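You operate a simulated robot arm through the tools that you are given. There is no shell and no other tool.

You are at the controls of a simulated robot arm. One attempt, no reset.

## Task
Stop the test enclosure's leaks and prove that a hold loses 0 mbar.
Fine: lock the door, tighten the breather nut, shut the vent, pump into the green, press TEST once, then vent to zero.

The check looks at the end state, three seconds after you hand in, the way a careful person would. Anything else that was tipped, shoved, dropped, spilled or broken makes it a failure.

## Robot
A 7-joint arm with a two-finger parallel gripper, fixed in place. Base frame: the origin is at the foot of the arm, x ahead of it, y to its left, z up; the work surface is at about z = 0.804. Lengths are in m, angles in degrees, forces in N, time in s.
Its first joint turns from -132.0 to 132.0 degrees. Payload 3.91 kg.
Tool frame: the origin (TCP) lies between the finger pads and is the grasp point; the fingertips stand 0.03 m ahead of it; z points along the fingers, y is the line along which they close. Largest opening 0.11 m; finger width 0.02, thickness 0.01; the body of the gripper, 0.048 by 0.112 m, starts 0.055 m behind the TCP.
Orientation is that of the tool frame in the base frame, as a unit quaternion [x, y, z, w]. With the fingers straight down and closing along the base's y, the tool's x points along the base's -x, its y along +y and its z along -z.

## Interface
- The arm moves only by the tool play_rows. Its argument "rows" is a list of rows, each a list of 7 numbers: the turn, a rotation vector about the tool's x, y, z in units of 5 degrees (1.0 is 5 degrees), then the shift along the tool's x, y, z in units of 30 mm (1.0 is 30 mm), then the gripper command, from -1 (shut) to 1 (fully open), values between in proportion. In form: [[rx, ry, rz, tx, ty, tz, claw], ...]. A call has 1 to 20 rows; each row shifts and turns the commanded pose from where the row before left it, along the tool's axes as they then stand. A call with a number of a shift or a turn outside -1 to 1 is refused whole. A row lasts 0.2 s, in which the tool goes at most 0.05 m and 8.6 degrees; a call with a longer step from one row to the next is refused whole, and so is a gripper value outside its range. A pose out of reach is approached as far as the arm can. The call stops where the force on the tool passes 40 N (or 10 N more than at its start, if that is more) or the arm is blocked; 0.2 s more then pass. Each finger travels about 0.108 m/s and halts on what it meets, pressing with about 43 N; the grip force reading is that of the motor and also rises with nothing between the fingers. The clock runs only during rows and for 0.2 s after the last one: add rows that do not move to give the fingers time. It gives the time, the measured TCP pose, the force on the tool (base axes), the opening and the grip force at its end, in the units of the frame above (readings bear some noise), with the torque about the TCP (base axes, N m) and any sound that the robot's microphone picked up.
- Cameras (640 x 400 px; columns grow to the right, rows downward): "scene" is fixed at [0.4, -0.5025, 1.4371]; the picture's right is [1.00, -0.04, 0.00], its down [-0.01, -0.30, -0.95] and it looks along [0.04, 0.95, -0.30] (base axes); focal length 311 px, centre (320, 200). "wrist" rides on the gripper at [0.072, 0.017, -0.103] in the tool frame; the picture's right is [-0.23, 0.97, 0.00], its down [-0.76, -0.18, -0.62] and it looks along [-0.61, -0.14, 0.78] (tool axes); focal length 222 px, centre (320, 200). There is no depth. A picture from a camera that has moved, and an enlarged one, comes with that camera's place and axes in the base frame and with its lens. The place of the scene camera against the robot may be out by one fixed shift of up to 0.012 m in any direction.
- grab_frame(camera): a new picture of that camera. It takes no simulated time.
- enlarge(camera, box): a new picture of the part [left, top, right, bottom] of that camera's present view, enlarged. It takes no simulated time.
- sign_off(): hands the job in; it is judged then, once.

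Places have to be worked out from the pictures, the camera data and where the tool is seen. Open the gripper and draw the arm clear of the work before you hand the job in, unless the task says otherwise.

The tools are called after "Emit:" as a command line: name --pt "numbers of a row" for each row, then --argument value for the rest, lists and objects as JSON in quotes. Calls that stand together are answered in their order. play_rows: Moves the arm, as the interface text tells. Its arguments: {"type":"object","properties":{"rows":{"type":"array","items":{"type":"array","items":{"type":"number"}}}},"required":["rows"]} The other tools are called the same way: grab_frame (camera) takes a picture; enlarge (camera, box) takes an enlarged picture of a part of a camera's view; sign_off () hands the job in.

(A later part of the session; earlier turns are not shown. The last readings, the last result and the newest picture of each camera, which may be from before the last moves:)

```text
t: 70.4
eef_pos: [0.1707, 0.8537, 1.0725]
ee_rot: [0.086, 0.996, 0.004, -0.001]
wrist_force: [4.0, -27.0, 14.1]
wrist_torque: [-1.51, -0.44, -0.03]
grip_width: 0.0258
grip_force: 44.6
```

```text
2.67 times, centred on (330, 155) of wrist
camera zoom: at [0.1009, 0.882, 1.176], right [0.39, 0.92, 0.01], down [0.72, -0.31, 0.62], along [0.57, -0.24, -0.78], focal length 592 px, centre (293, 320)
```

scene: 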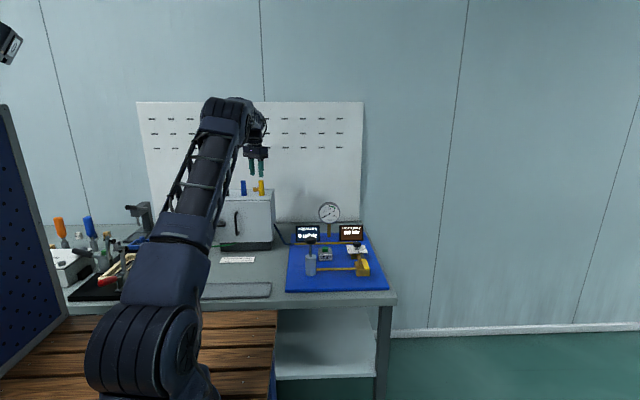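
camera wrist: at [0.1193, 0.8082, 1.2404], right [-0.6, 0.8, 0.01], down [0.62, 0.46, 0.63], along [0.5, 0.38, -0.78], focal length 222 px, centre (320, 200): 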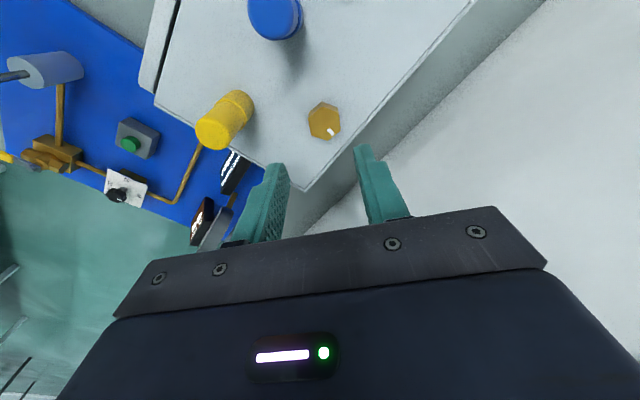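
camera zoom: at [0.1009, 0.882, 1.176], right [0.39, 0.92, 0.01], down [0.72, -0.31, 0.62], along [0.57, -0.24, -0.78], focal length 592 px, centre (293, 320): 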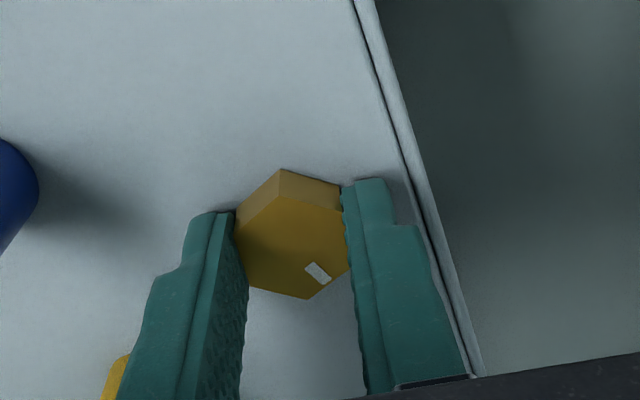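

60° turned and the axis torque is still about zero; my per-row shift overcorrected, so I undo 1.6 mm and turn another 20° purely about the TCP.

Emit:
play_rows --pt "0 0 0 0 -0.053 -0.02 -1" --pt "0 0 1 0 0 0 -1" --pt "0 0 1 0 0 0 -1" --pt "0 0 1 0 0 0 -1" --pt "0 0 1 0 0 0 -1"

Emit:
enlarge --camera "wrist" --box '[240, 80, 420, 230]'

```text
t: 71.6
eef_pos: [0.1709, 0.8565, 1.0722]
ee_rot: [0.258, 0.966, 0.005, -0.001]
wrist_force: [10.1, -0.5, -0.4]
wrist_torque: [-0.55, -0.61, 0.0]
grip_width: 0.0257
grip_force: 44.8
```

```text
2.67 times, centred on (330, 155) of wrist
camera zoom: at [0.1152, 0.9037, 1.1763], right [0.68, 0.73, 0.01], down [0.57, -0.54, 0.62], along [0.46, -0.42, -0.79], focal length 592 px, centre (293, 320)
```

zoom: 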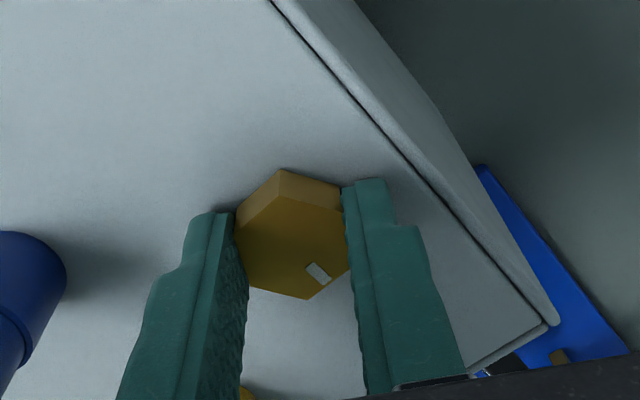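

Forces are now balanced; 80° done with no resisting torque. I go on clockwise another 20°.

Emit:
play_rows --pt "0 0 1 0 0 0 -1" --pt "0 0 1 0 0 0 -1" --pt "0 0 1 0 0 0 -1" --pt "0 0 1 0 0 0 -1"

Emit:
enlarge --camera "wrist" --box '[240, 80, 420, 230]'

Emit:
grab_frame --camera "scene"

```text
t: 72.6
eef_pos: [0.1694, 0.8556, 1.0721]
ee_rot: [0.422, 0.906, 0.004, -0.002]
wrist_force: [14.6, 10.5, -4.1]
wrist_torque: [-0.61, -0.85, -0.02]
grip_width: 0.0259
grip_force: 44.9
```

```text
2.67 times, centred on (330, 155) of wrist
camera zoom: at [0.1359, 0.9195, 1.1765], right [0.89, 0.45, 0.0], down [0.35, -0.7, 0.62], along [0.28, -0.55, -0.79], focal length 592 px, centre (293, 320)
```

zoom: 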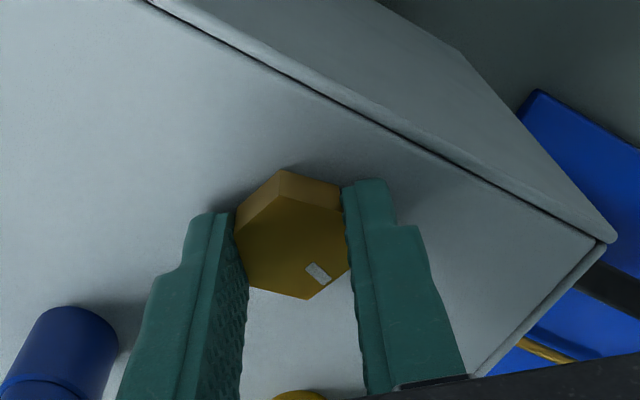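

```text
taken
```

scene: 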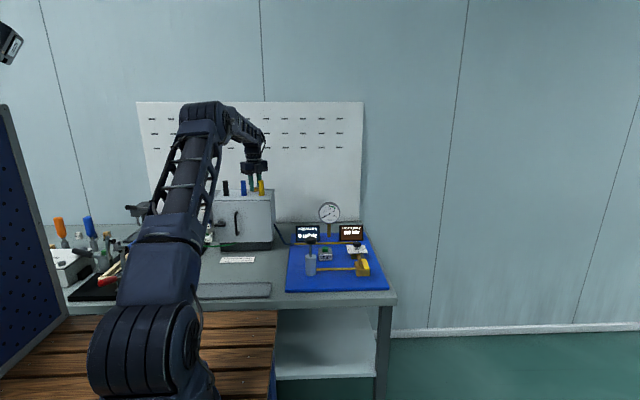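

100° done; still slack. I correct 1 mm along tool y and continue with another 40°.

Emit:
play_rows --pt "0 0 0 0 0.035 0 -1" --pt "0 0 1 0 0 0 -1" --pt "0 0 1 0 0 0 -1" --pt "0 0 1 0 0 0 -1" --pt "0 0 1 0 0 0 -1"

Emit:
enlarge --camera "wrist" --box '[240, 80, 420, 230]'

```text
t: 73.8
eef_pos: [0.1697, 0.8556, 1.0728]
ee_rot: [0.573, 0.819, 0.003, -0.003]
wrist_force: [8.6, -1.9, -2.0]
wrist_torque: [-0.86, -0.44, -0.02]
grip_width: 0.0259
grip_force: 45.1
```

```text
2.67 times, centred on (330, 155) of wrist
camera zoom: at [0.1609, 0.9272, 1.1765], right [0.99, 0.12, 0.0], down [0.1, -0.78, 0.62], along [0.08, -0.61, -0.79], focal length 592 px, centre (293, 320)
```

zoom: 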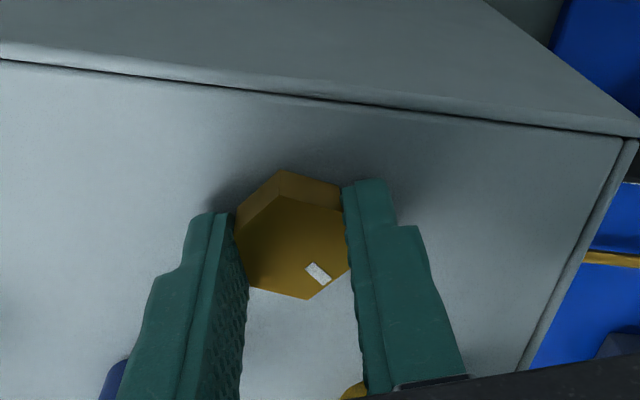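

120° and still free. I keep turning.

Emit:
play_rows --pt "0 0 1 0 0 0 -1" --pt "0 0 1 0 0 0 -1" --pt "0 0 1 0 0 0 -1" --pt "0 0 1 0 0 0 -1"

Emit:
play_rows --pt "0 0 1 0 0 0 -1" --pt "0 0 1 0 0 0 -1" --pt "0 0 1 0 0 0 -1" --pt "0 0 1 0 0 0 -1"

Emit:
enlarge --camera "wrist" --box '[240, 80, 420, 230]'

Emit:
grab_frame --camera "scene"

```text
t: 74.8
eef_pos: [0.1707, 0.8573, 1.0726]
ee_rot: [0.707, 0.707, 0.004, -0.003]
wrist_force: [11.4, -7.6, -4.4]
wrist_torque: [-0.03, -0.51, 0.02]
grip_width: 0.026
grip_force: 44.8
```

```text
t: 75.8
eef_pos: [0.1703, 0.8559, 1.0734]
ee_rot: [0.819, 0.574, 0.004, -0.004]
wrist_force: [14.2, 4.3, 7.9]
wrist_torque: [0.46, -1.12, 0.03]
grip_width: 0.0259
grip_force: 44.4
```

```text
2.67 times, centred on (330, 155) of wrist
camera zoom: at [0.2109, 0.9157, 1.1772], right [0.84, -0.54, 0.0], down [-0.43, -0.66, 0.62], along [-0.34, -0.51, -0.79], focal length 592 px, centre (293, 320)
```

zoom: 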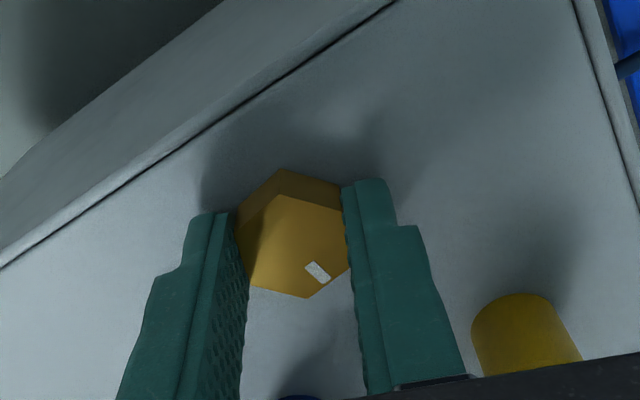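

```text
taken
```

scene: 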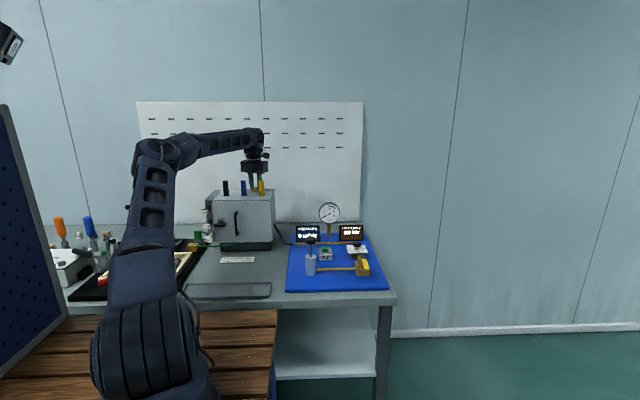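

160° and still free; reach is fine, so I continue with another 40°.

Emit:
play_rows --pt "0 0 1 0 0 0 -1" --pt "0 0 1 0 0 0 -1" --pt "0 0 1 0 0 0 -1" --pt "0 0 1 0 0 0 -1"

Emit:
play_rows --pt "0 0 1 0 0 0 -1" --pt "0 0 1 0 0 0 -1" --pt "0 0 1 0 0 0 -1" --pt "0 0 1 0 0 0 -1"

Emit:
enlarge --camera "wrist" --box '[240, 80, 420, 230]'

```text
t: 76.7
eef_pos: [0.1717, 0.8555, 1.0711]
ee_rot: [0.835, 0.55, -0.001, -0.007]
wrist_force: [1.1, -3.5, -7.3]
wrist_torque: [0.23, -1.2, -0.02]
grip_width: 0.0256
grip_force: 45.1
out of reach, approached as far as the arm can: row 2, 3, 4
stopped in row 4: the force on the tool passed its limit at 52 N (the readings are from after the stop); the commanded pose is now the measured one
```

```text
t: 77.2
eef_pos: [0.1712, 0.8541, 1.0716]
ee_rot: [0.84, 0.543, -0.001, -0.011]
wrist_force: [1.5, 13.7, -12.2]
wrist_torque: [0.62, -1.23, 0.02]
grip_width: 0.026
grip_force: 44.9
out of reach, approached as far as the arm can: row 1, 2
stopped in row 2: the force on the tool passed its limit at 60 N (the readings are from after the stop); the commanded pose is now the measured one
```

```text
2.67 times, centred on (330, 155) of wrist
camera zoom: at [0.2174, 0.911, 1.1749], right [0.8, -0.61, -0.02], down [-0.46, -0.63, 0.62], along [-0.39, -0.48, -0.78], focal length 592 px, centre (293, 320)
```

zoom: 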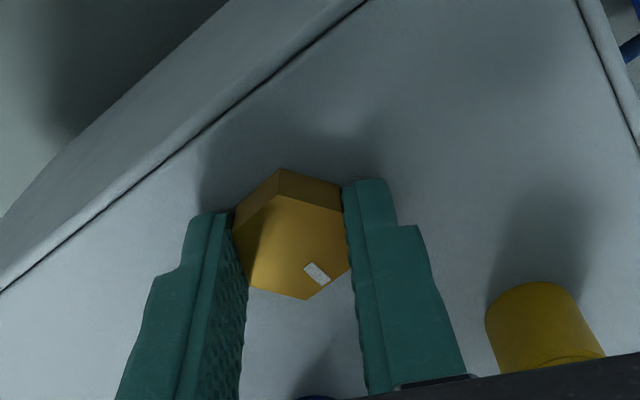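

The wrist has reached its turning limit after ~164° with the nut still free. I release, lift 50 mm and turn back by 240° (a multiple of the hex's 60°) to regrasp.

Emit:
play_rows --pt "0 0 0 0 0 0 -0.18" --pt "0 0 0 0 0 0 -0.18" --pt "0 0 0 0 0 -0.5 -0.18" --pt "0 0 0 0 0 -0.8 -0.18" --pt "0 0 0 0 0 -0.4 -0.18" --pt "0 0 -1 0 0 0 -0.18" --pt "0 0 -1 0 0 0 -0.18" --pt "0 0 -1 0 0 0 -0.18" --pt "0 0 -1 0 0 0 -0.18" --pt "0 0 -1 0 0 0 -0.18" --pt "0 0 -1 0 0 0 -0.18" --pt "0 0 -1 0 0 0 -0.18" --pt "0 0 -1 0 0 0 -0.18" --pt "0 0 -1 0 0 0 -0.18" --pt "0 0 -1 0 0 0 -0.18" --pt "0 0 -1 0 0 0 -0.18" --pt "0 0 -1 0 0 0 -0.18" --pt "0 0 -1 0 0 0 -0.18" --pt "0 0 -1 0 0 0 -0.18" --pt "0 0 -1 0 0 0 -0.18"

Emit:
play_rows --pt "0 0 -1 0 0 0 -0.18" --pt "0 0 -1 0 0 0 -0.18" --pt "0 0 -1 0 0 0 -0.18" --pt "0 0 -1 0 0 0 -0.18" --pt "0 0 -1 0 0 0 -0.18" --pt "0 0 -1 0 0 0 -0.18" --pt "0 0 -1 0 0 0 -0.18" --pt "0 0 -1 0 0 0 -0.18" --pt "0 0 -1 0 0 0 -0.18" --pt "0 0 -1 0 0 0 -0.18" --pt "0 0 -1 0 0 0 -0.18" --pt "0 0 -1 0 0 0 -0.18" --pt "0 0 -1 0 0 0 -0.18" --pt "0 0 -1 0 0 0 -0.18" --pt "0 0 -1 0 0 0 -0.18" --pt "0 0 -1 0 0 0 -0.18" --pt "0 0 -1 0 0 0 -0.18" --pt "0 0 -1 0 0 0 -0.18" --pt "0 0 -1 0 0 0 -0.18" --pt "0 0 -1 0 0 0 -0.18"

Emit:
play_rows --pt "0 0 -1 0 0 0 -0.18" --pt "0 0 -1 0 0 0 -0.18" --pt "0 0 -1 0 0 0 -0.18" --pt "0 0 -1 0 0 0 -0.18" --pt "0 0 -1 0 0 0 -0.18" --pt "0 0 -1 0 0 0 -0.18" --pt "0 0 -1 0 0 0 -0.18" --pt "0 0 -1 0 0 0 -0.18" --pt "0 0 -1 0 0 0 -0.18" --pt "0 0 -1 0 0 0 -0.18" --pt "0 0 -1 0 0 0 -0.18" --pt "0 0 -1 0 0 0 -0.18" --pt "0 0 -1 0 0 0 -0.18"

Emit:
grab_frame --camera "wrist"

Emit:
grab_frame --camera "scene"

```text
t: 81.4
eef_pos: [0.1716, 0.8529, 1.0888]
ee_rot: [0.335, 0.942, 0.004, -0.011]
wrist_force: [0.1, -0.4, 0.5]
wrist_torque: [0.0, 0.03, -0.02]
grip_width: 0.0452
grip_force: 0.2
out of reach, approached as far as the arm can: row 4, 5
```

```text
t: 85.6
eef_pos: [0.1712, 0.8537, 1.0887]
ee_rot: [-0.507, 0.862, 0.011, -0.003]
wrist_force: [0.4, 1.1, -1.0]
wrist_torque: [-0.03, 0.03, 0.02]
grip_width: 0.0453
grip_force: 0.1
```

```text
t: 88.4
eef_pos: [0.1712, 0.852, 1.0867]
ee_rot: [0.89, -0.455, -0.011, -0.004]
wrist_force: [-0.5, -0.1, -0.2]
wrist_torque: [0.01, 0.01, 0.0]
grip_width: 0.0449
grip_force: 0.0
```

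```text
taken
camera wrist: at [0.2013, 0.7817, 1.1892], right [-0.92, -0.39, 0.01], down [-0.29, 0.71, 0.64], along [-0.25, 0.59, -0.77], focal length 222 px, centre (320, 200)
```

wrist: 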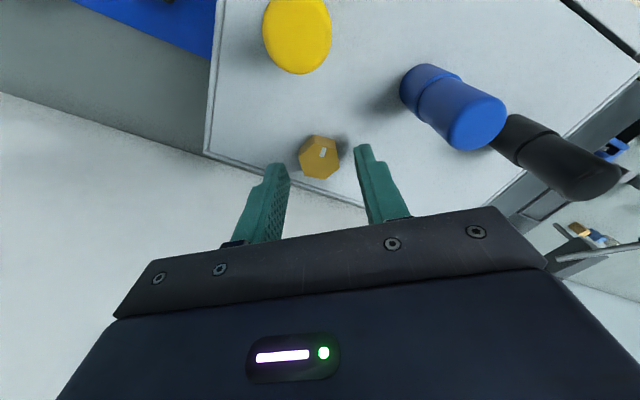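

```text
taken
```

scene: 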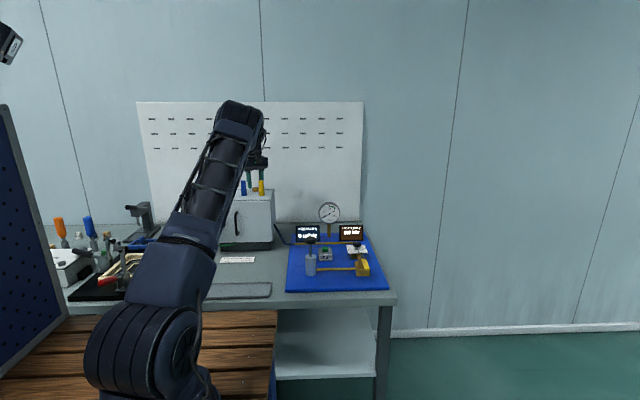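

Turned back 240°. I check the nut's flats against the pads before regrasping.

Emit:
enlarge --camera "wrist" --box '[240, 80, 420, 230]'

Emit:
enlarge --camera "scene" --box '[220, 160, 300, 215]'

```text
2.67 times, centred on (330, 155) of wrist
camera zoom: at [0.2013, 0.7817, 1.1892], right [-0.92, -0.39, 0.01], down [-0.29, 0.71, 0.64], along [-0.25, 0.59, -0.77], focal length 592 px, centre (293, 320)
```

zoom: 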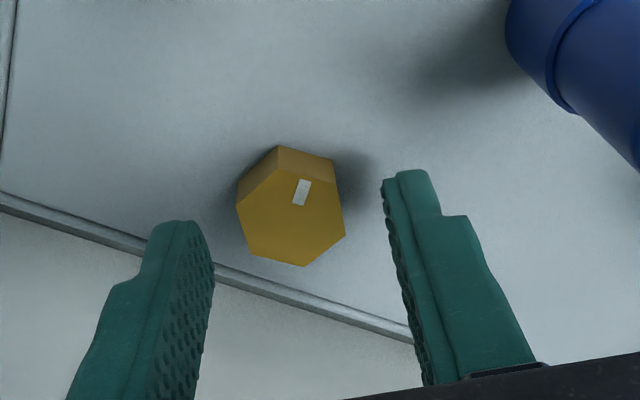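

```text
7.27 times, centred on (260, 188) of scene
camera zoom: at [0.4, -0.5025, 1.4371], right [1.0, -0.04, 0.0], down [-0.01, -0.3, -0.95], along [0.04, 0.95, -0.3], focal length 2263 px, centre (756, 291)
```

zoom: 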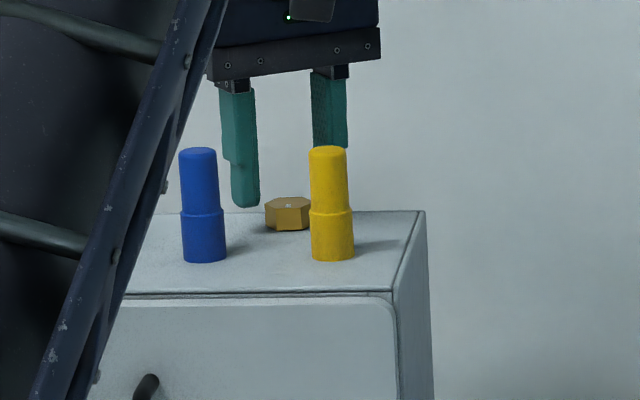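

Flats line up with the pads. I descend 14 mm, close, and turn 20° to feel the load.

Emit:
play_rows --pt "0 0 0 0.05 0 0.24 -0.18" --pt "0 0 0 0.05 0 0.24 -0.18" --pt "0 0 0 0 0 0 -0.6" --pt "0 0 0 0 0 0 -1" --pt "0 0 0 0 0 0 -1"

Emit:
enlarge --camera "wrist" --box '[240, 80, 420, 230]'

```text
t: 89.6
eef_pos: [0.1718, 0.8504, 1.0734]
ee_rot: [0.89, -0.455, -0.012, -0.004]
wrist_force: [5.4, 6.2, -1.2]
wrist_torque: [0.5, -0.28, -0.02]
grip_width: 0.0258
grip_force: 45.3
```

```text
2.67 times, centred on (330, 155) of wrist
camera zoom: at [0.2032, 0.7798, 1.1747], right [-0.92, -0.39, 0.01], down [-0.29, 0.71, 0.64], along [-0.25, 0.59, -0.77], focal length 592 px, centre (293, 320)
```

zoom: 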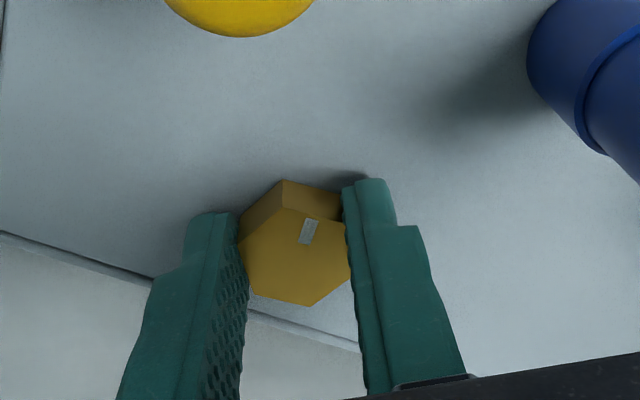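

The grasp is ~4 mm off centre along tool x, so I open, shift back and re-close before turning.

Emit:
play_rows --pt "0 0 0 0 0 0 -0.25" --pt "0 0 0 -0.14 0 0 -0.25" --pt "0 0 0 0 0 0 -0.6" --pt "0 0 0 0 0 0 -1" --pt "0 0 0 0 0 0 -1" --pt "0 0 1 0 0 0 -1" --pt "0 0 1 0 0 0 -1" --pt "0 0 1 0 0 0 -1" --pt "0 0 1 0 0 0 -1"

Emit:
enlarge --camera "wrist" --box '[240, 80, 420, 230]'

```text
t: 91.6
eef_pos: [0.17, 0.855, 1.0736]
ee_rot: [0.797, -0.604, -0.013, -0.002]
wrist_force: [10.0, 15.3, 9.0]
wrist_torque: [1.36, -0.58, -0.01]
grip_width: 0.0258
grip_force: 45.4
```

```text
2.67 times, centred on (330, 155) of wrist
camera zoom: at [0.1756, 0.7775, 1.1756], right [-1.0, -0.05, 0.02], down [-0.02, 0.77, 0.64], along [-0.04, 0.64, -0.77], focal length 592 px, centre (293, 320)
```

zoom: 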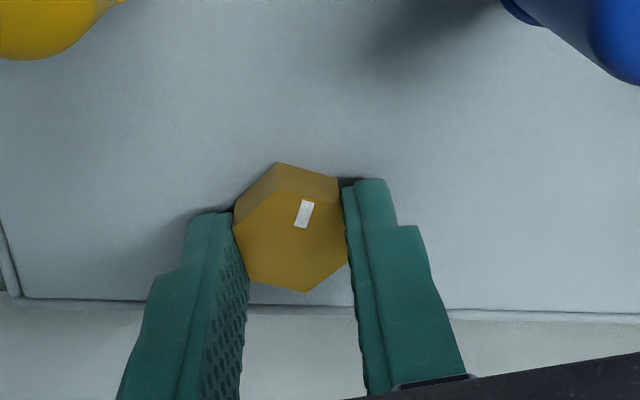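

Centred now and turning freely (≈184° total). I trim the side load and continue 30° at a time.

Emit:
play_rows --pt "0 0 0 -0.02 -0.025 -0.02 -1" --pt "0 0 1 0 0 0 -1" --pt "0 0 1 0 0 0 -1" --pt "0 0 1 0 0 0 -1" --pt "0 0 1 0 0 0 -1" --pt "0 0 1 0 0 0 -1" --pt "0 0 1 0 0 0 -1"

Emit:
play_rows --pt "0 0 1 0 0 0 -1" --pt "0 0 1 0 0 0 -1" --pt "0 0 1 0 0 0 -1" --pt "0 0 1 0 0 0 -1" --pt "0 0 1 0 0 0 -1" --pt "0 0 1 0 0 0 -1"

Emit:
enlarge --camera "wrist" --box '[240, 80, 420, 230]'

```text
t: 93.2
eef_pos: [0.1705, 0.8551, 1.0729]
ee_rot: [-0.613, 0.79, 0.012, -0.001]
wrist_force: [7.9, -5.1, 1.4]
wrist_torque: [0.55, -1.14, 0.01]
grip_width: 0.0259
grip_force: 44.8
```

```text
t: 94.6
eef_pos: [0.1707, 0.8555, 1.0731]
ee_rot: [-0.388, 0.921, 0.011, -0.004]
wrist_force: [7.9, -21.3, -3.6]
wrist_torque: [-0.17, -1.29, 0.03]
grip_width: 0.026
grip_force: 44.9
```

```text
2.67 times, centred on (330, 155) of wrist
camera zoom: at [0.1101, 0.812, 1.1774], right [-0.54, 0.84, 0.02], down [0.67, 0.41, 0.62], along [0.51, 0.35, -0.79], focal length 592 px, centre (293, 320)
```

zoom: 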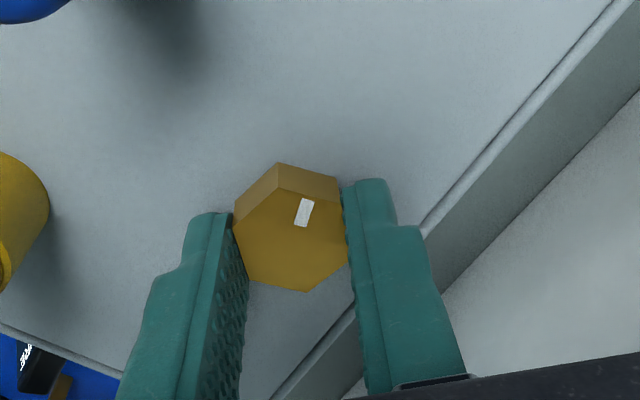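

≈244° and still no torque about the axis. Trim and continue.

Emit:
play_rows --pt "0 0 0 0 -0.035 0 -1" --pt "0 0 1 0 0 0 -1" --pt "0 0 1 0 0 0 -1" --pt "0 0 1 0 0 0 -1" --pt "0 0 1 0 0 0 -1" --pt "0 0 1 0 0 0 -1" --pt "0 0 1 0 0 0 -1"

Emit:
play_rows --pt "0 0 1 0 0 0 -1" --pt "0 0 1 0 0 0 -1" --pt "0 0 1 0 0 0 -1" --pt "0 0 1 0 0 0 -1" --pt "0 0 1 0 0 0 -1" --pt "0 0 1 0 0 0 -1"

Emit:
enlarge --camera "wrist" --box '[240, 80, 420, 230]'

```text
t: 96.2
eef_pos: [0.1725, 0.8543, 1.0733]
ee_rot: [-0.138, 0.99, 0.01, -0.008]
wrist_force: [0.1, -0.7, -3.1]
wrist_torque: [-0.41, -0.3, 0.92]
grip_width: 0.0288
grip_force: 45.0
```

```text
t: 97.6
eef_pos: [0.1709, 0.854, 1.0728]
ee_rot: [0.124, 0.992, 0.007, -0.009]
wrist_force: [2.9, -15.7, 2.4]
wrist_torque: [-0.94, -0.33, 0.22]
grip_width: 0.0291
grip_force: 44.9
```

```text
2.67 times, centred on (330, 155) of wrist
camera zoom: at [0.1073, 0.8857, 1.179], right [0.46, 0.89, 0.01], down [0.7, -0.37, 0.61], along [0.54, -0.27, -0.8], focal length 592 px, centre (293, 320)
```

zoom: 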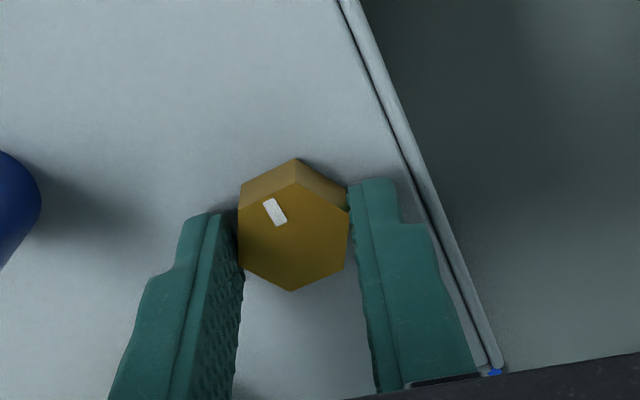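

The nut has come up tight: torque about the axis rose to ≈0.9 N·m and the pads slipped round the corners (width 29 mm). It turned about 260° in all. I regrasp on the flats (back 42°) to confirm it is at its stop.

Emit:
play_rows --pt "0 0 0 0 0 0 -0.18" --pt "0 0 0 0 0 0 -0.18" --pt "0 0 -1 0 0 0 -0.18" --pt "0 0 -1 0 0 0 -0.18" --pt "0 0 -1 0 0 0 -0.18" --pt "0 0 -1 0 0 0 -0.18" --pt "0 0 -1 0 0 0 -0.18" --pt "0 0 -1 0 0 0 -0.18" --pt "0 0 -1 0 0 0 -0.18" --pt "0 0 -1 0 0 0 -0.18" --pt "0 0 -0.4 0 0 0 -0.18"

Emit:
enlarge --camera "wrist" --box '[240, 80, 420, 230]'

```text
t: 100.0
eef_pos: [0.1712, 0.8539, 1.0743]
ee_rot: [-0.241, 0.97, 0.01, -0.006]
wrist_force: [0.2, -1.5, 0.0]
wrist_torque: [0.04, -0.01, 0.01]
grip_width: 0.045
grip_force: 0.0
```

```text
2.67 times, centred on (330, 155) of wrist
camera zoom: at [0.1015, 0.8326, 1.1781], right [-0.25, 0.97, 0.02], down [0.77, 0.19, 0.61], along [0.59, 0.17, -0.79], focal length 592 px, centre (293, 320)
```

zoom: 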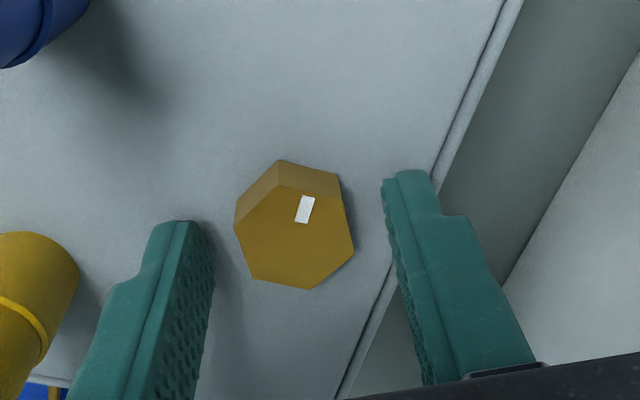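

The flats are aligned again. I close and turn 10° clockwise to see the resisting torque.

Emit:
play_rows --pt "0 0 0 0 0 0 -0.6" --pt "0 0 0 0 0 0 -1" --pt "0 0 0 0 0 0 -1"

Emit:
play_rows --pt "0 0 0.5 0 0 0 -1" --pt "0 0 0.5 0 0 0 -1" --pt "0 0 0.5 0 0 0 -1"

Emit:
enlarge --camera "wrist" --box '[240, 80, 420, 230]'

```text
t: 100.8
eef_pos: [0.1715, 0.8561, 1.0745]
ee_rot: [-0.24, 0.971, 0.01, -0.005]
wrist_force: [-0.7, 10.3, 1.0]
wrist_torque: [-0.08, -0.32, 0.46]
grip_width: 0.0261
grip_force: 44.8
```

```text
t: 101.6
eef_pos: [0.1715, 0.8548, 1.0734]
ee_rot: [-0.176, 0.984, 0.01, -0.007]
wrist_force: [-1.9, 0.0, 2.7]
wrist_torque: [-0.39, -0.38, 0.99]
grip_width: 0.0279
grip_force: 45.0
```

```text
2.67 times, centred on (330, 155) of wrist
camera zoom: at [0.0991, 0.8425, 1.1783], right [-0.12, 0.99, 0.02], down [0.79, 0.09, 0.61], along [0.61, 0.09, -0.79], focal length 592 px, centre (293, 320)
```

zoom: 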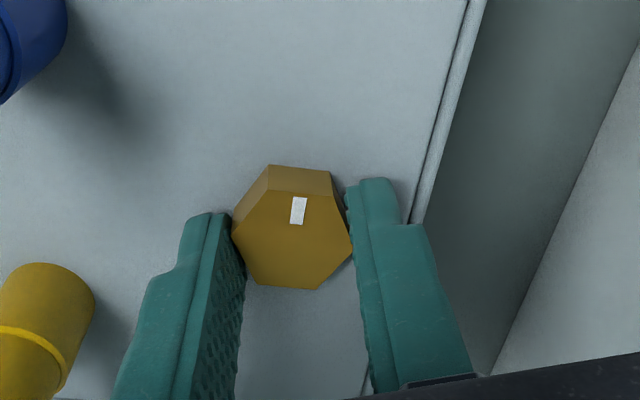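

The nut holds firm at ≈1 N·m (pads slip): it is tight. I let go, lift clear, turn to close along x, and travel to above the vent lever.

Emit:
play_rows --pt "0 0 0 0 0 0 -0.18" --pt "0 0 0 0 0 0 -0.18" --pt "0 0 0 0 0 -0.8 -0.18" --pt "0 0 0 0 0 -0.9 -0.18" --pt "0 0 0 0 0 -0.9 -0.18" --pt "0 0 0 0 0 -0.9 -0.18" --pt "0 0 0 0 0 -0.9 -0.18"

Emit:
play_rows --pt "0 0 -1 0 0 0 -0.18" --pt "0 0 -1 0 0 0 -0.18" --pt "0 0 -1 0 0 0 -0.18" --pt "0 0 -1 0 0 0 -0.18" --pt "0 0 -1 0 0 0 -0.18" --pt "0 0 -1 0 0 0 -0.18" --pt "0 0 -1 0 0 0 -0.18" --pt "0 0 -1 0 0 0 -0.18" --pt "0 0 -1 0 0 0 -0.18" --pt "0 0 -1 0 0 0 -0.18" --pt "0 0 -1 0 0 0 -0.18" --pt "0 0 -1 0 0 0 -0.18" --pt "0 0 -1 0 0 0 -0.18" --pt "0 0 -1 0 0 0 -0.18"

Emit:
enlarge --camera "scene" --box '[200, 160, 380, 290]'

```text
t: 103.2
eef_pos: [0.1719, 0.8528, 1.2057]
ee_rot: [-0.176, 0.984, 0.009, -0.007]
wrist_force: [-0.1, 0.0, -0.9]
wrist_torque: [-0.02, 0.01, 0.04]
grip_width: 0.0453
grip_force: 0.0
```

```text
t: 106.2
eef_pos: [0.1734, 0.8515, 1.2048]
ee_rot: [0.71, -0.704, -0.013, 0.0]
wrist_force: [-0.2, -0.2, 0.3]
wrist_torque: [0.0, -0.02, 0.05]
grip_width: 0.045
grip_force: 0.1
```

```text
3.08 times, centred on (290, 225) of scene
camera zoom: at [0.4, -0.5025, 1.4371], right [1.0, -0.04, 0.0], down [-0.01, -0.3, -0.95], along [0.04, 0.95, -0.3], focal length 958 px, centre (412, 123)
```

zoom: 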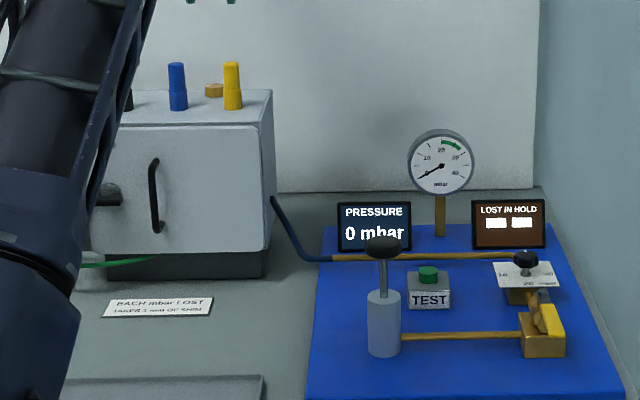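

The scene confirms the lock lever is now horizontal. I travel to above the vent handle at z≈1.2.

Emit:
play_rows --pt "0 0 0 0.88 -0.95 0 -0.36" --pt "0 0 0 0.88 -0.95 0 -0.36" --pt "0 0 0 0.88 -0.95 0 -0.36" --pt "0 0 0 0.88 -0.95 0 -0.36" --pt "0 0 0 0.88 -0.95 0 -0.36" --pt "0 0 0 0.88 -0.95 0 -0.36" --pt "0 0 0 0.88 -0.95 0 -0.36" --pt "0 0 0 0.88 -0.95 0 -0.36" --pt "0 0 0 0.88 -0.95 0 -0.36" --pt "0 0 0 0.88 -0.95 0 -0.36" --pt "0 0 0 0.88 -0.95 0 -0.36" --pt "0 0 0 0.88 -0.95 0 -0.36" --pt "0 0 0 0.88 -0.95 0 -0.36" --pt "0 0 0 0.88 -0.95 0 -0.36" --pt "0 0 0 0.88 -0.92 0 -0.36"

Emit:
play_rows --pt "0 0 0 0 0 0.9 -0.36" --pt "0 0 0 0 0 0.9 -0.36" --pt "0 0 0 0 0 0.9 -0.36" --pt "0 0 0 0 0 0.9 -0.36" --pt "0 0 0 0 0 0.9 -0.36" --pt "0 0 0 0 0 0.9 -0.36"

Emit:
grab_frame --camera "wrist"

Emit:
enlarge --camera "scene" --box '[320, 200, 400, 290]'

```text
t: 109.4
eef_pos: [0.6007, 0.4585, 1.1928]
ee_rot: [0.709, -0.705, -0.013, 0.0]
wrist_force: [0.7, 0.5, 0.0]
wrist_torque: [-0.03, -0.02, 0.0]
grip_width: 0.0355
grip_force: 0.1
```

```text
t: 110.8
eef_pos: [0.5981, 0.4624, 1.028]
ee_rot: [0.709, -0.705, -0.012, -0.001]
wrist_force: [0.5, -0.3, 0.3]
wrist_torque: [0.0, -0.01, -0.01]
grip_width: 0.0351
grip_force: 0.0
```

```text
taken
camera wrist: at [0.5837, 0.3853, 1.1317], right [-0.97, 0.22, 0.02], down [0.18, 0.75, 0.63], along [0.13, 0.62, -0.77], focal length 222 px, centre (320, 200)
```

wrist: 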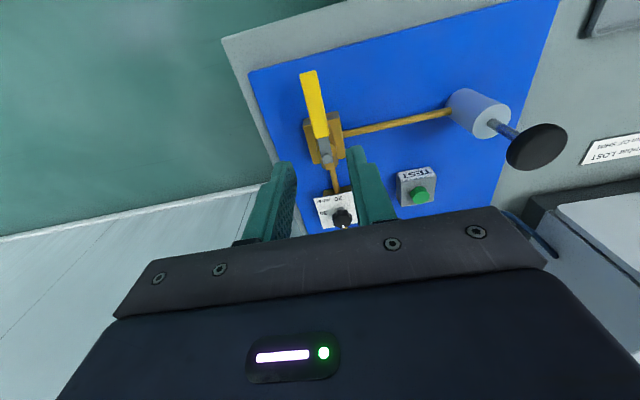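

```text
4.44 times, centred on (360, 245) of scene
camera zoom: at [0.4, -0.5025, 1.4371], right [1.0, -0.04, 0.0], down [-0.01, -0.3, -0.95], along [0.04, 0.95, -0.3], focal length 1383 px, centre (142, 0)
```

zoom: 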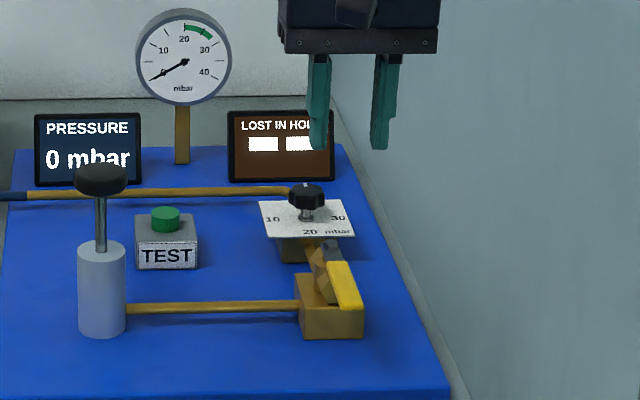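

The handle runs from (0.5985, 0.425) to the pivot near (0.60, 0.519), top at z≈0.886. I lower the fork of two fingers astride it at y≈0.45, tips to z≈0.868.

Emit:
play_rows --pt "0 0 0 0.1 -0.016 0.867 -0.36" --pt "0 0 0 0.1 -0.016 0.867 -0.36" --pt "0 0 0 0.1 -0.016 0.867 -0.36"

Emit:
enlarge --camera "wrist" --box '[240, 60, 420, 220]'

Emit:
enlarge --camera "scene" --box '[320, 210, 400, 290]'

```text
t: 111.6
eef_pos: [0.5981, 0.4537, 0.95]
ee_rot: [0.709, -0.705, -0.012, 0.0]
wrist_force: [-0.6, -0.3, 0.8]
wrist_torque: [-0.03, 0.04, 0.01]
grip_width: 0.0352
grip_force: 0.0
```

```text
2.50 times, centred on (330, 140) of wrist
camera zoom: at [0.5839, 0.378, 1.0537], right [-0.98, 0.22, 0.02], down [0.18, 0.75, 0.63], along [0.12, 0.62, -0.77], focal length 555 px, centre (295, 350)
```

zoom: 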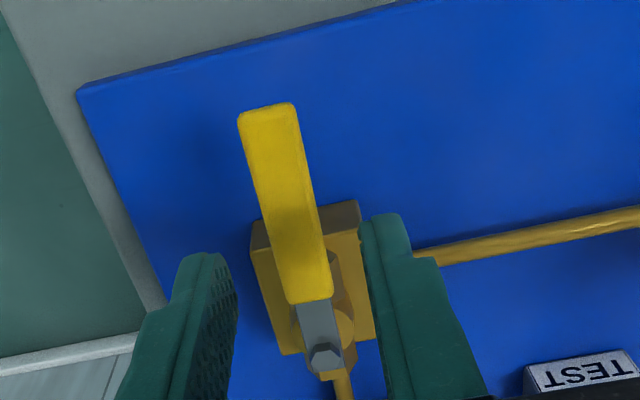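

```text
5.00 times, centred on (360, 250) of scene
camera zoom: at [0.4, -0.5025, 1.4371], right [1.0, -0.04, 0.0], down [-0.01, -0.3, -0.95], along [0.04, 0.95, -0.3], focal length 1556 px, centre (120, -50)
```

zoom: 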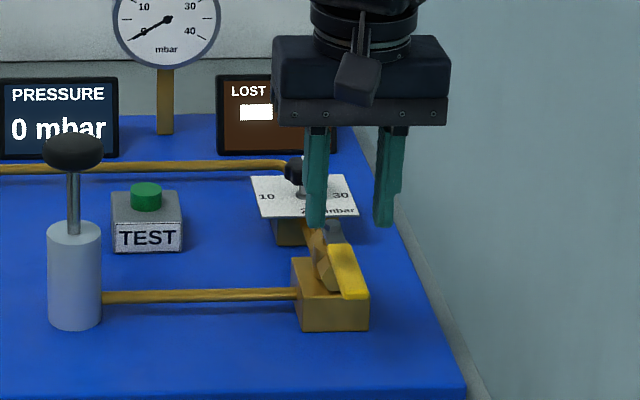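

The handle lies between the fingers. I descend the remaining 52 mm.

Emit:
play_rows --pt "0 0 0 0.08 -0.016 0.6 -0.36" --pt "0 0 0 0.08 -0.016 0.6 -0.36" --pt "0 0 0 0.0 -0.016 0.5 -0.36"

Emit:
enlarge --camera "wrist" --box '[240, 60, 420, 220]'

Emit:
enlarge --camera "scene" --box '[320, 210, 400, 290]'

```text
t: 112.4
eef_pos: [0.6005, 0.4499, 0.9001]
ee_rot: [0.709, -0.705, -0.012, 0.0]
wrist_force: [0.2, 0.4, -0.3]
wrist_torque: [0.01, -0.02, -0.01]
grip_width: 0.0351
grip_force: 0.1
```

```text
2.50 times, centred on (330, 140) of wrist
camera zoom: at [0.5855, 0.3742, 1.0028], right [-0.97, 0.22, 0.02], down [0.18, 0.75, 0.63], along [0.13, 0.62, -0.77], focal length 555 px, centre (295, 350)
```

zoom: 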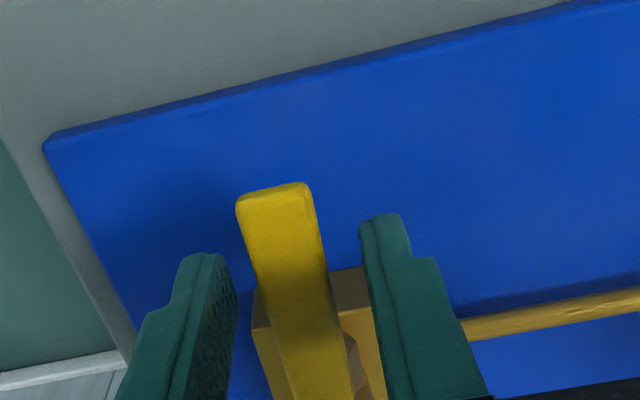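

```text
5.00 times, centred on (360, 250) of scene
camera zoom: at [0.4, -0.5025, 1.4371], right [1.0, -0.04, 0.0], down [-0.01, -0.3, -0.95], along [0.04, 0.95, -0.3], focal length 1556 px, centre (120, -50)
```

zoom: 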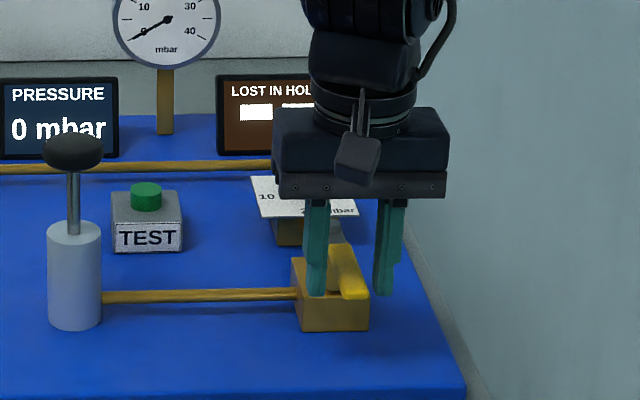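

The fork straddles the handle with the tips just below it. I swing it clockwise (toward -x) about the pivot by 20° and check the force.

Emit:
play_rows --pt "0 0 1 -0.009 0.2 0 -0.36" --pt "0 0 1 -0.009 0.2 0 -0.36" --pt "0 0 1 -0.009 0.2 0 -0.36" --pt "0 0 1 -0.009 0.2 0 -0.36"

Emit:
enlarge --camera "wrist" --box '[240, 60, 420, 220]'

Emit:
enlarge --camera "scene" --box '[320, 210, 400, 290]'

```text
t: 113.4
eef_pos: [0.5768, 0.4535, 0.9007]
ee_rot: [-0.575, 0.818, 0.012, -0.002]
wrist_force: [-0.4, 0.6, 0.1]
wrist_torque: [0.02, -0.02, 0.0]
grip_width: 0.0353
grip_force: 0.2
```

```text
2.50 times, centred on (330, 140) of wrist
camera zoom: at [0.5381, 0.3886, 1.0041], right [-0.84, 0.54, 0.02], down [0.44, 0.65, 0.63], along [0.33, 0.54, -0.78], focal length 555 px, centre (295, 350)
```

zoom: 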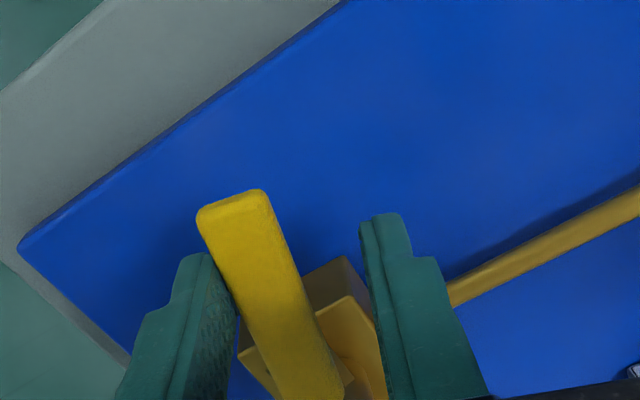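

```text
5.00 times, centred on (360, 250) of scene
camera zoom: at [0.4, -0.5025, 1.4371], right [1.0, -0.04, 0.0], down [-0.01, -0.3, -0.95], along [0.04, 0.95, -0.3], focal length 1556 px, centre (120, -50)
```

zoom: 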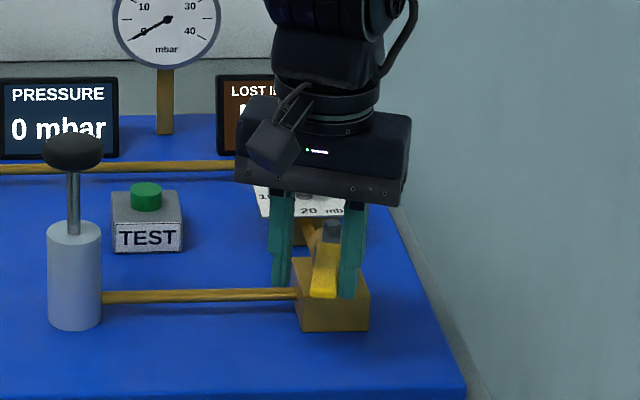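

The handle follows easily toward -x. I continue the swing another 40°.

Emit:
play_rows --pt "0 0 1 -0.009 0.2 0 -0.36" --pt "0 0 1 -0.009 0.2 0 -0.36" --pt "0 0 1 -0.009 0.2 0 -0.36" --pt "0 0 1 -0.009 0.2 0 -0.36" --pt "0 0 1 -0.009 0.2 0 -0.36" --pt "0 0 1 -0.009 0.2 0 -0.36" --pt "0 0 1 -0.009 0.2 0 -0.36" --pt "0 0 1 -0.009 0.2 0 -0.36"

Emit:
enlarge --camera "wrist" --box '[240, 60, 420, 220]'

Emit:
enlarge --camera "scene" --box '[320, 210, 400, 290]'

```text
t: 115.2
eef_pos: [0.5423, 0.4854, 0.9031]
ee_rot: [-0.26, 0.965, 0.011, -0.006]
wrist_force: [1.0, -1.1, 0.2]
wrist_torque: [-0.03, -0.05, -0.02]
grip_width: 0.0359
grip_force: 0.6
```

```text
2.50 times, centred on (330, 140) of wrist
camera zoom: at [0.4717, 0.4597, 1.0066], right [-0.29, 0.96, 0.02], down [0.76, 0.22, 0.61], along [0.58, 0.2, -0.79], focal length 555 px, centre (295, 350)
```

zoom: 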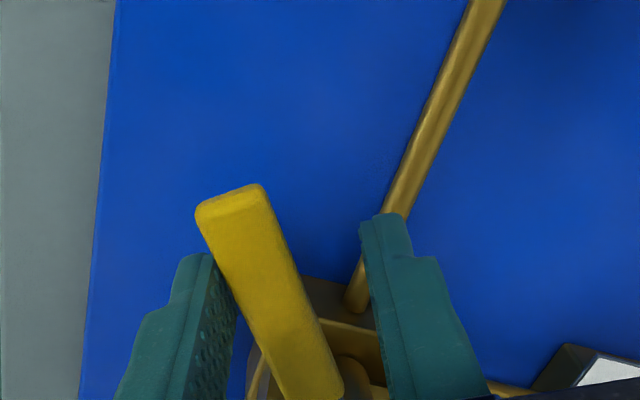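

```text
5.00 times, centred on (360, 250) of scene
camera zoom: at [0.4, -0.5025, 1.4371], right [1.0, -0.04, 0.0], down [-0.01, -0.3, -0.95], along [0.04, 0.95, -0.3], focal length 1556 px, centre (120, -50)
```

zoom: 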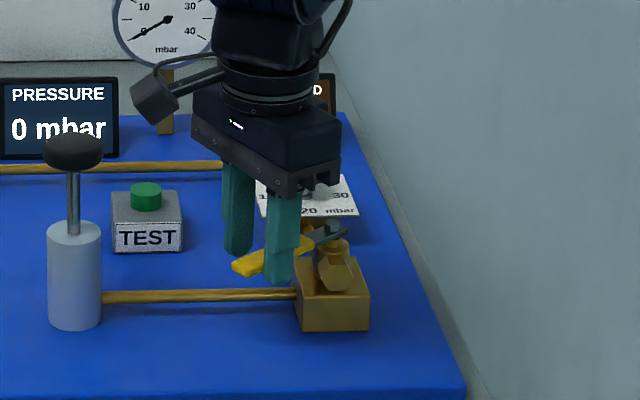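

The handle is past halfway; the pump knob (≈(0.41, 0.52), top 0.95) stays clear of the wrist camera. I continue 35°.

Emit:
play_rows --pt "0 0 1 -0.009 0.2 0 -0.36" --pt "0 0 1 -0.009 0.2 0 -0.36" --pt "0 0 1 -0.009 0.2 0 -0.36" --pt "0 0 1 -0.009 0.2 0 -0.36" --pt "0 0 1 -0.009 0.2 0 -0.36" --pt "0 0 1 -0.009 0.2 0 -0.36" --pt "0 0 1 -0.009 0.2 0 -0.36"

Emit:
enlarge --camera "wrist" --box '[240, 60, 420, 220]'

Emit:
enlarge --camera "scene" --box '[320, 210, 400, 290]'

```text
t: 116.8
eef_pos: [0.5312, 0.5235, 0.9026]
ee_rot: [0.042, 0.999, 0.008, -0.01]
wrist_force: [-0.1, -0.7, 1.0]
wrist_torque: [-0.02, 0.01, 0.0]
grip_width: 0.0356
grip_force: 0.5
```

```text
2.50 times, centred on (330, 140) of wrist
camera zoom: at [0.4625, 0.5446, 1.0083], right [0.31, 0.95, 0.01], down [0.75, -0.25, 0.61], along [0.58, -0.18, -0.8], focal length 555 px, centre (295, 350)
```

zoom: 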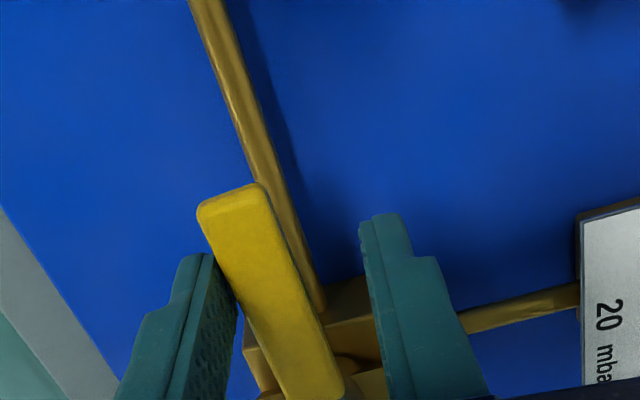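

```text
5.00 times, centred on (360, 250) of scene
camera zoom: at [0.4, -0.5025, 1.4371], right [1.0, -0.04, 0.0], down [-0.01, -0.3, -0.95], along [0.04, 0.95, -0.3], focal length 1556 px, centre (120, -50)
```

zoom: 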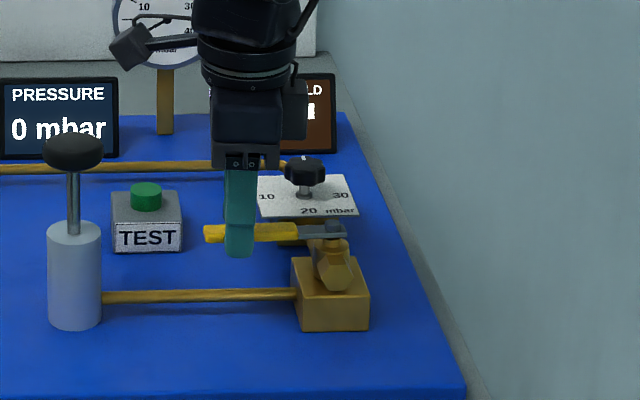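

The handle is nearly square (along -x). I push on up to 20° more to reach its stop, watching the force.

Emit:
play_rows --pt "0 0 1 -0.009 0.2 0 -0.36" --pt "0 0 1 -0.009 0.2 0 -0.36"

Emit:
play_rows --pt "0 0 1 -0.009 0.2 0 -0.36" --pt "0 0 1 -0.009 0.2 0 -0.36"

Emit:
enlarge --camera "wrist" --box '[240, 60, 420, 220]'

Emit:
enlarge --camera "scene" --box '[320, 210, 400, 290]'

```text
t: 117.4
eef_pos: [0.5372, 0.5331, 0.9027]
ee_rot: [0.13, 0.991, 0.006, -0.009]
wrist_force: [7.0, -32.5, 10.5]
wrist_torque: [-1.06, 0.27, 0.69]
grip_width: 0.0505
grip_force: 15.0
```

```text
t: 117.7
eef_pos: [0.5382, 0.5333, 0.902]
ee_rot: [0.152, 0.988, 0.003, -0.01]
wrist_force: [-6.7, -32.1, 6.6]
wrist_torque: [-0.89, 0.61, 0.41]
grip_width: 0.0509
grip_force: 16.2
stopped in row 1: the force on the tool passed its limit at 51 N (the readings are from after the stop); the commanded pose is now the measured one
```

```text
2.50 times, centred on (330, 140) of wrist
camera zoom: at [0.4753, 0.5688, 1.0067], right [0.51, 0.86, 0.0], down [0.68, -0.4, 0.61], along [0.52, -0.31, -0.79], focal length 555 px, centre (295, 350)
```

zoom: 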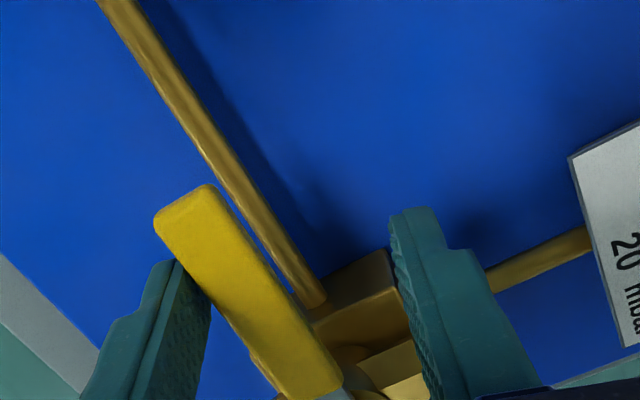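

```text
5.00 times, centred on (360, 250) of scene
camera zoom: at [0.4, -0.5025, 1.4371], right [1.0, -0.04, 0.0], down [-0.01, -0.3, -0.95], along [0.04, 0.95, -0.3], focal length 1556 px, centre (120, -50)
```

zoom: 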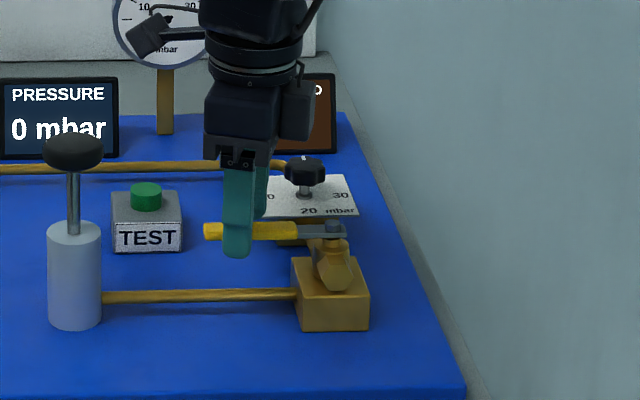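

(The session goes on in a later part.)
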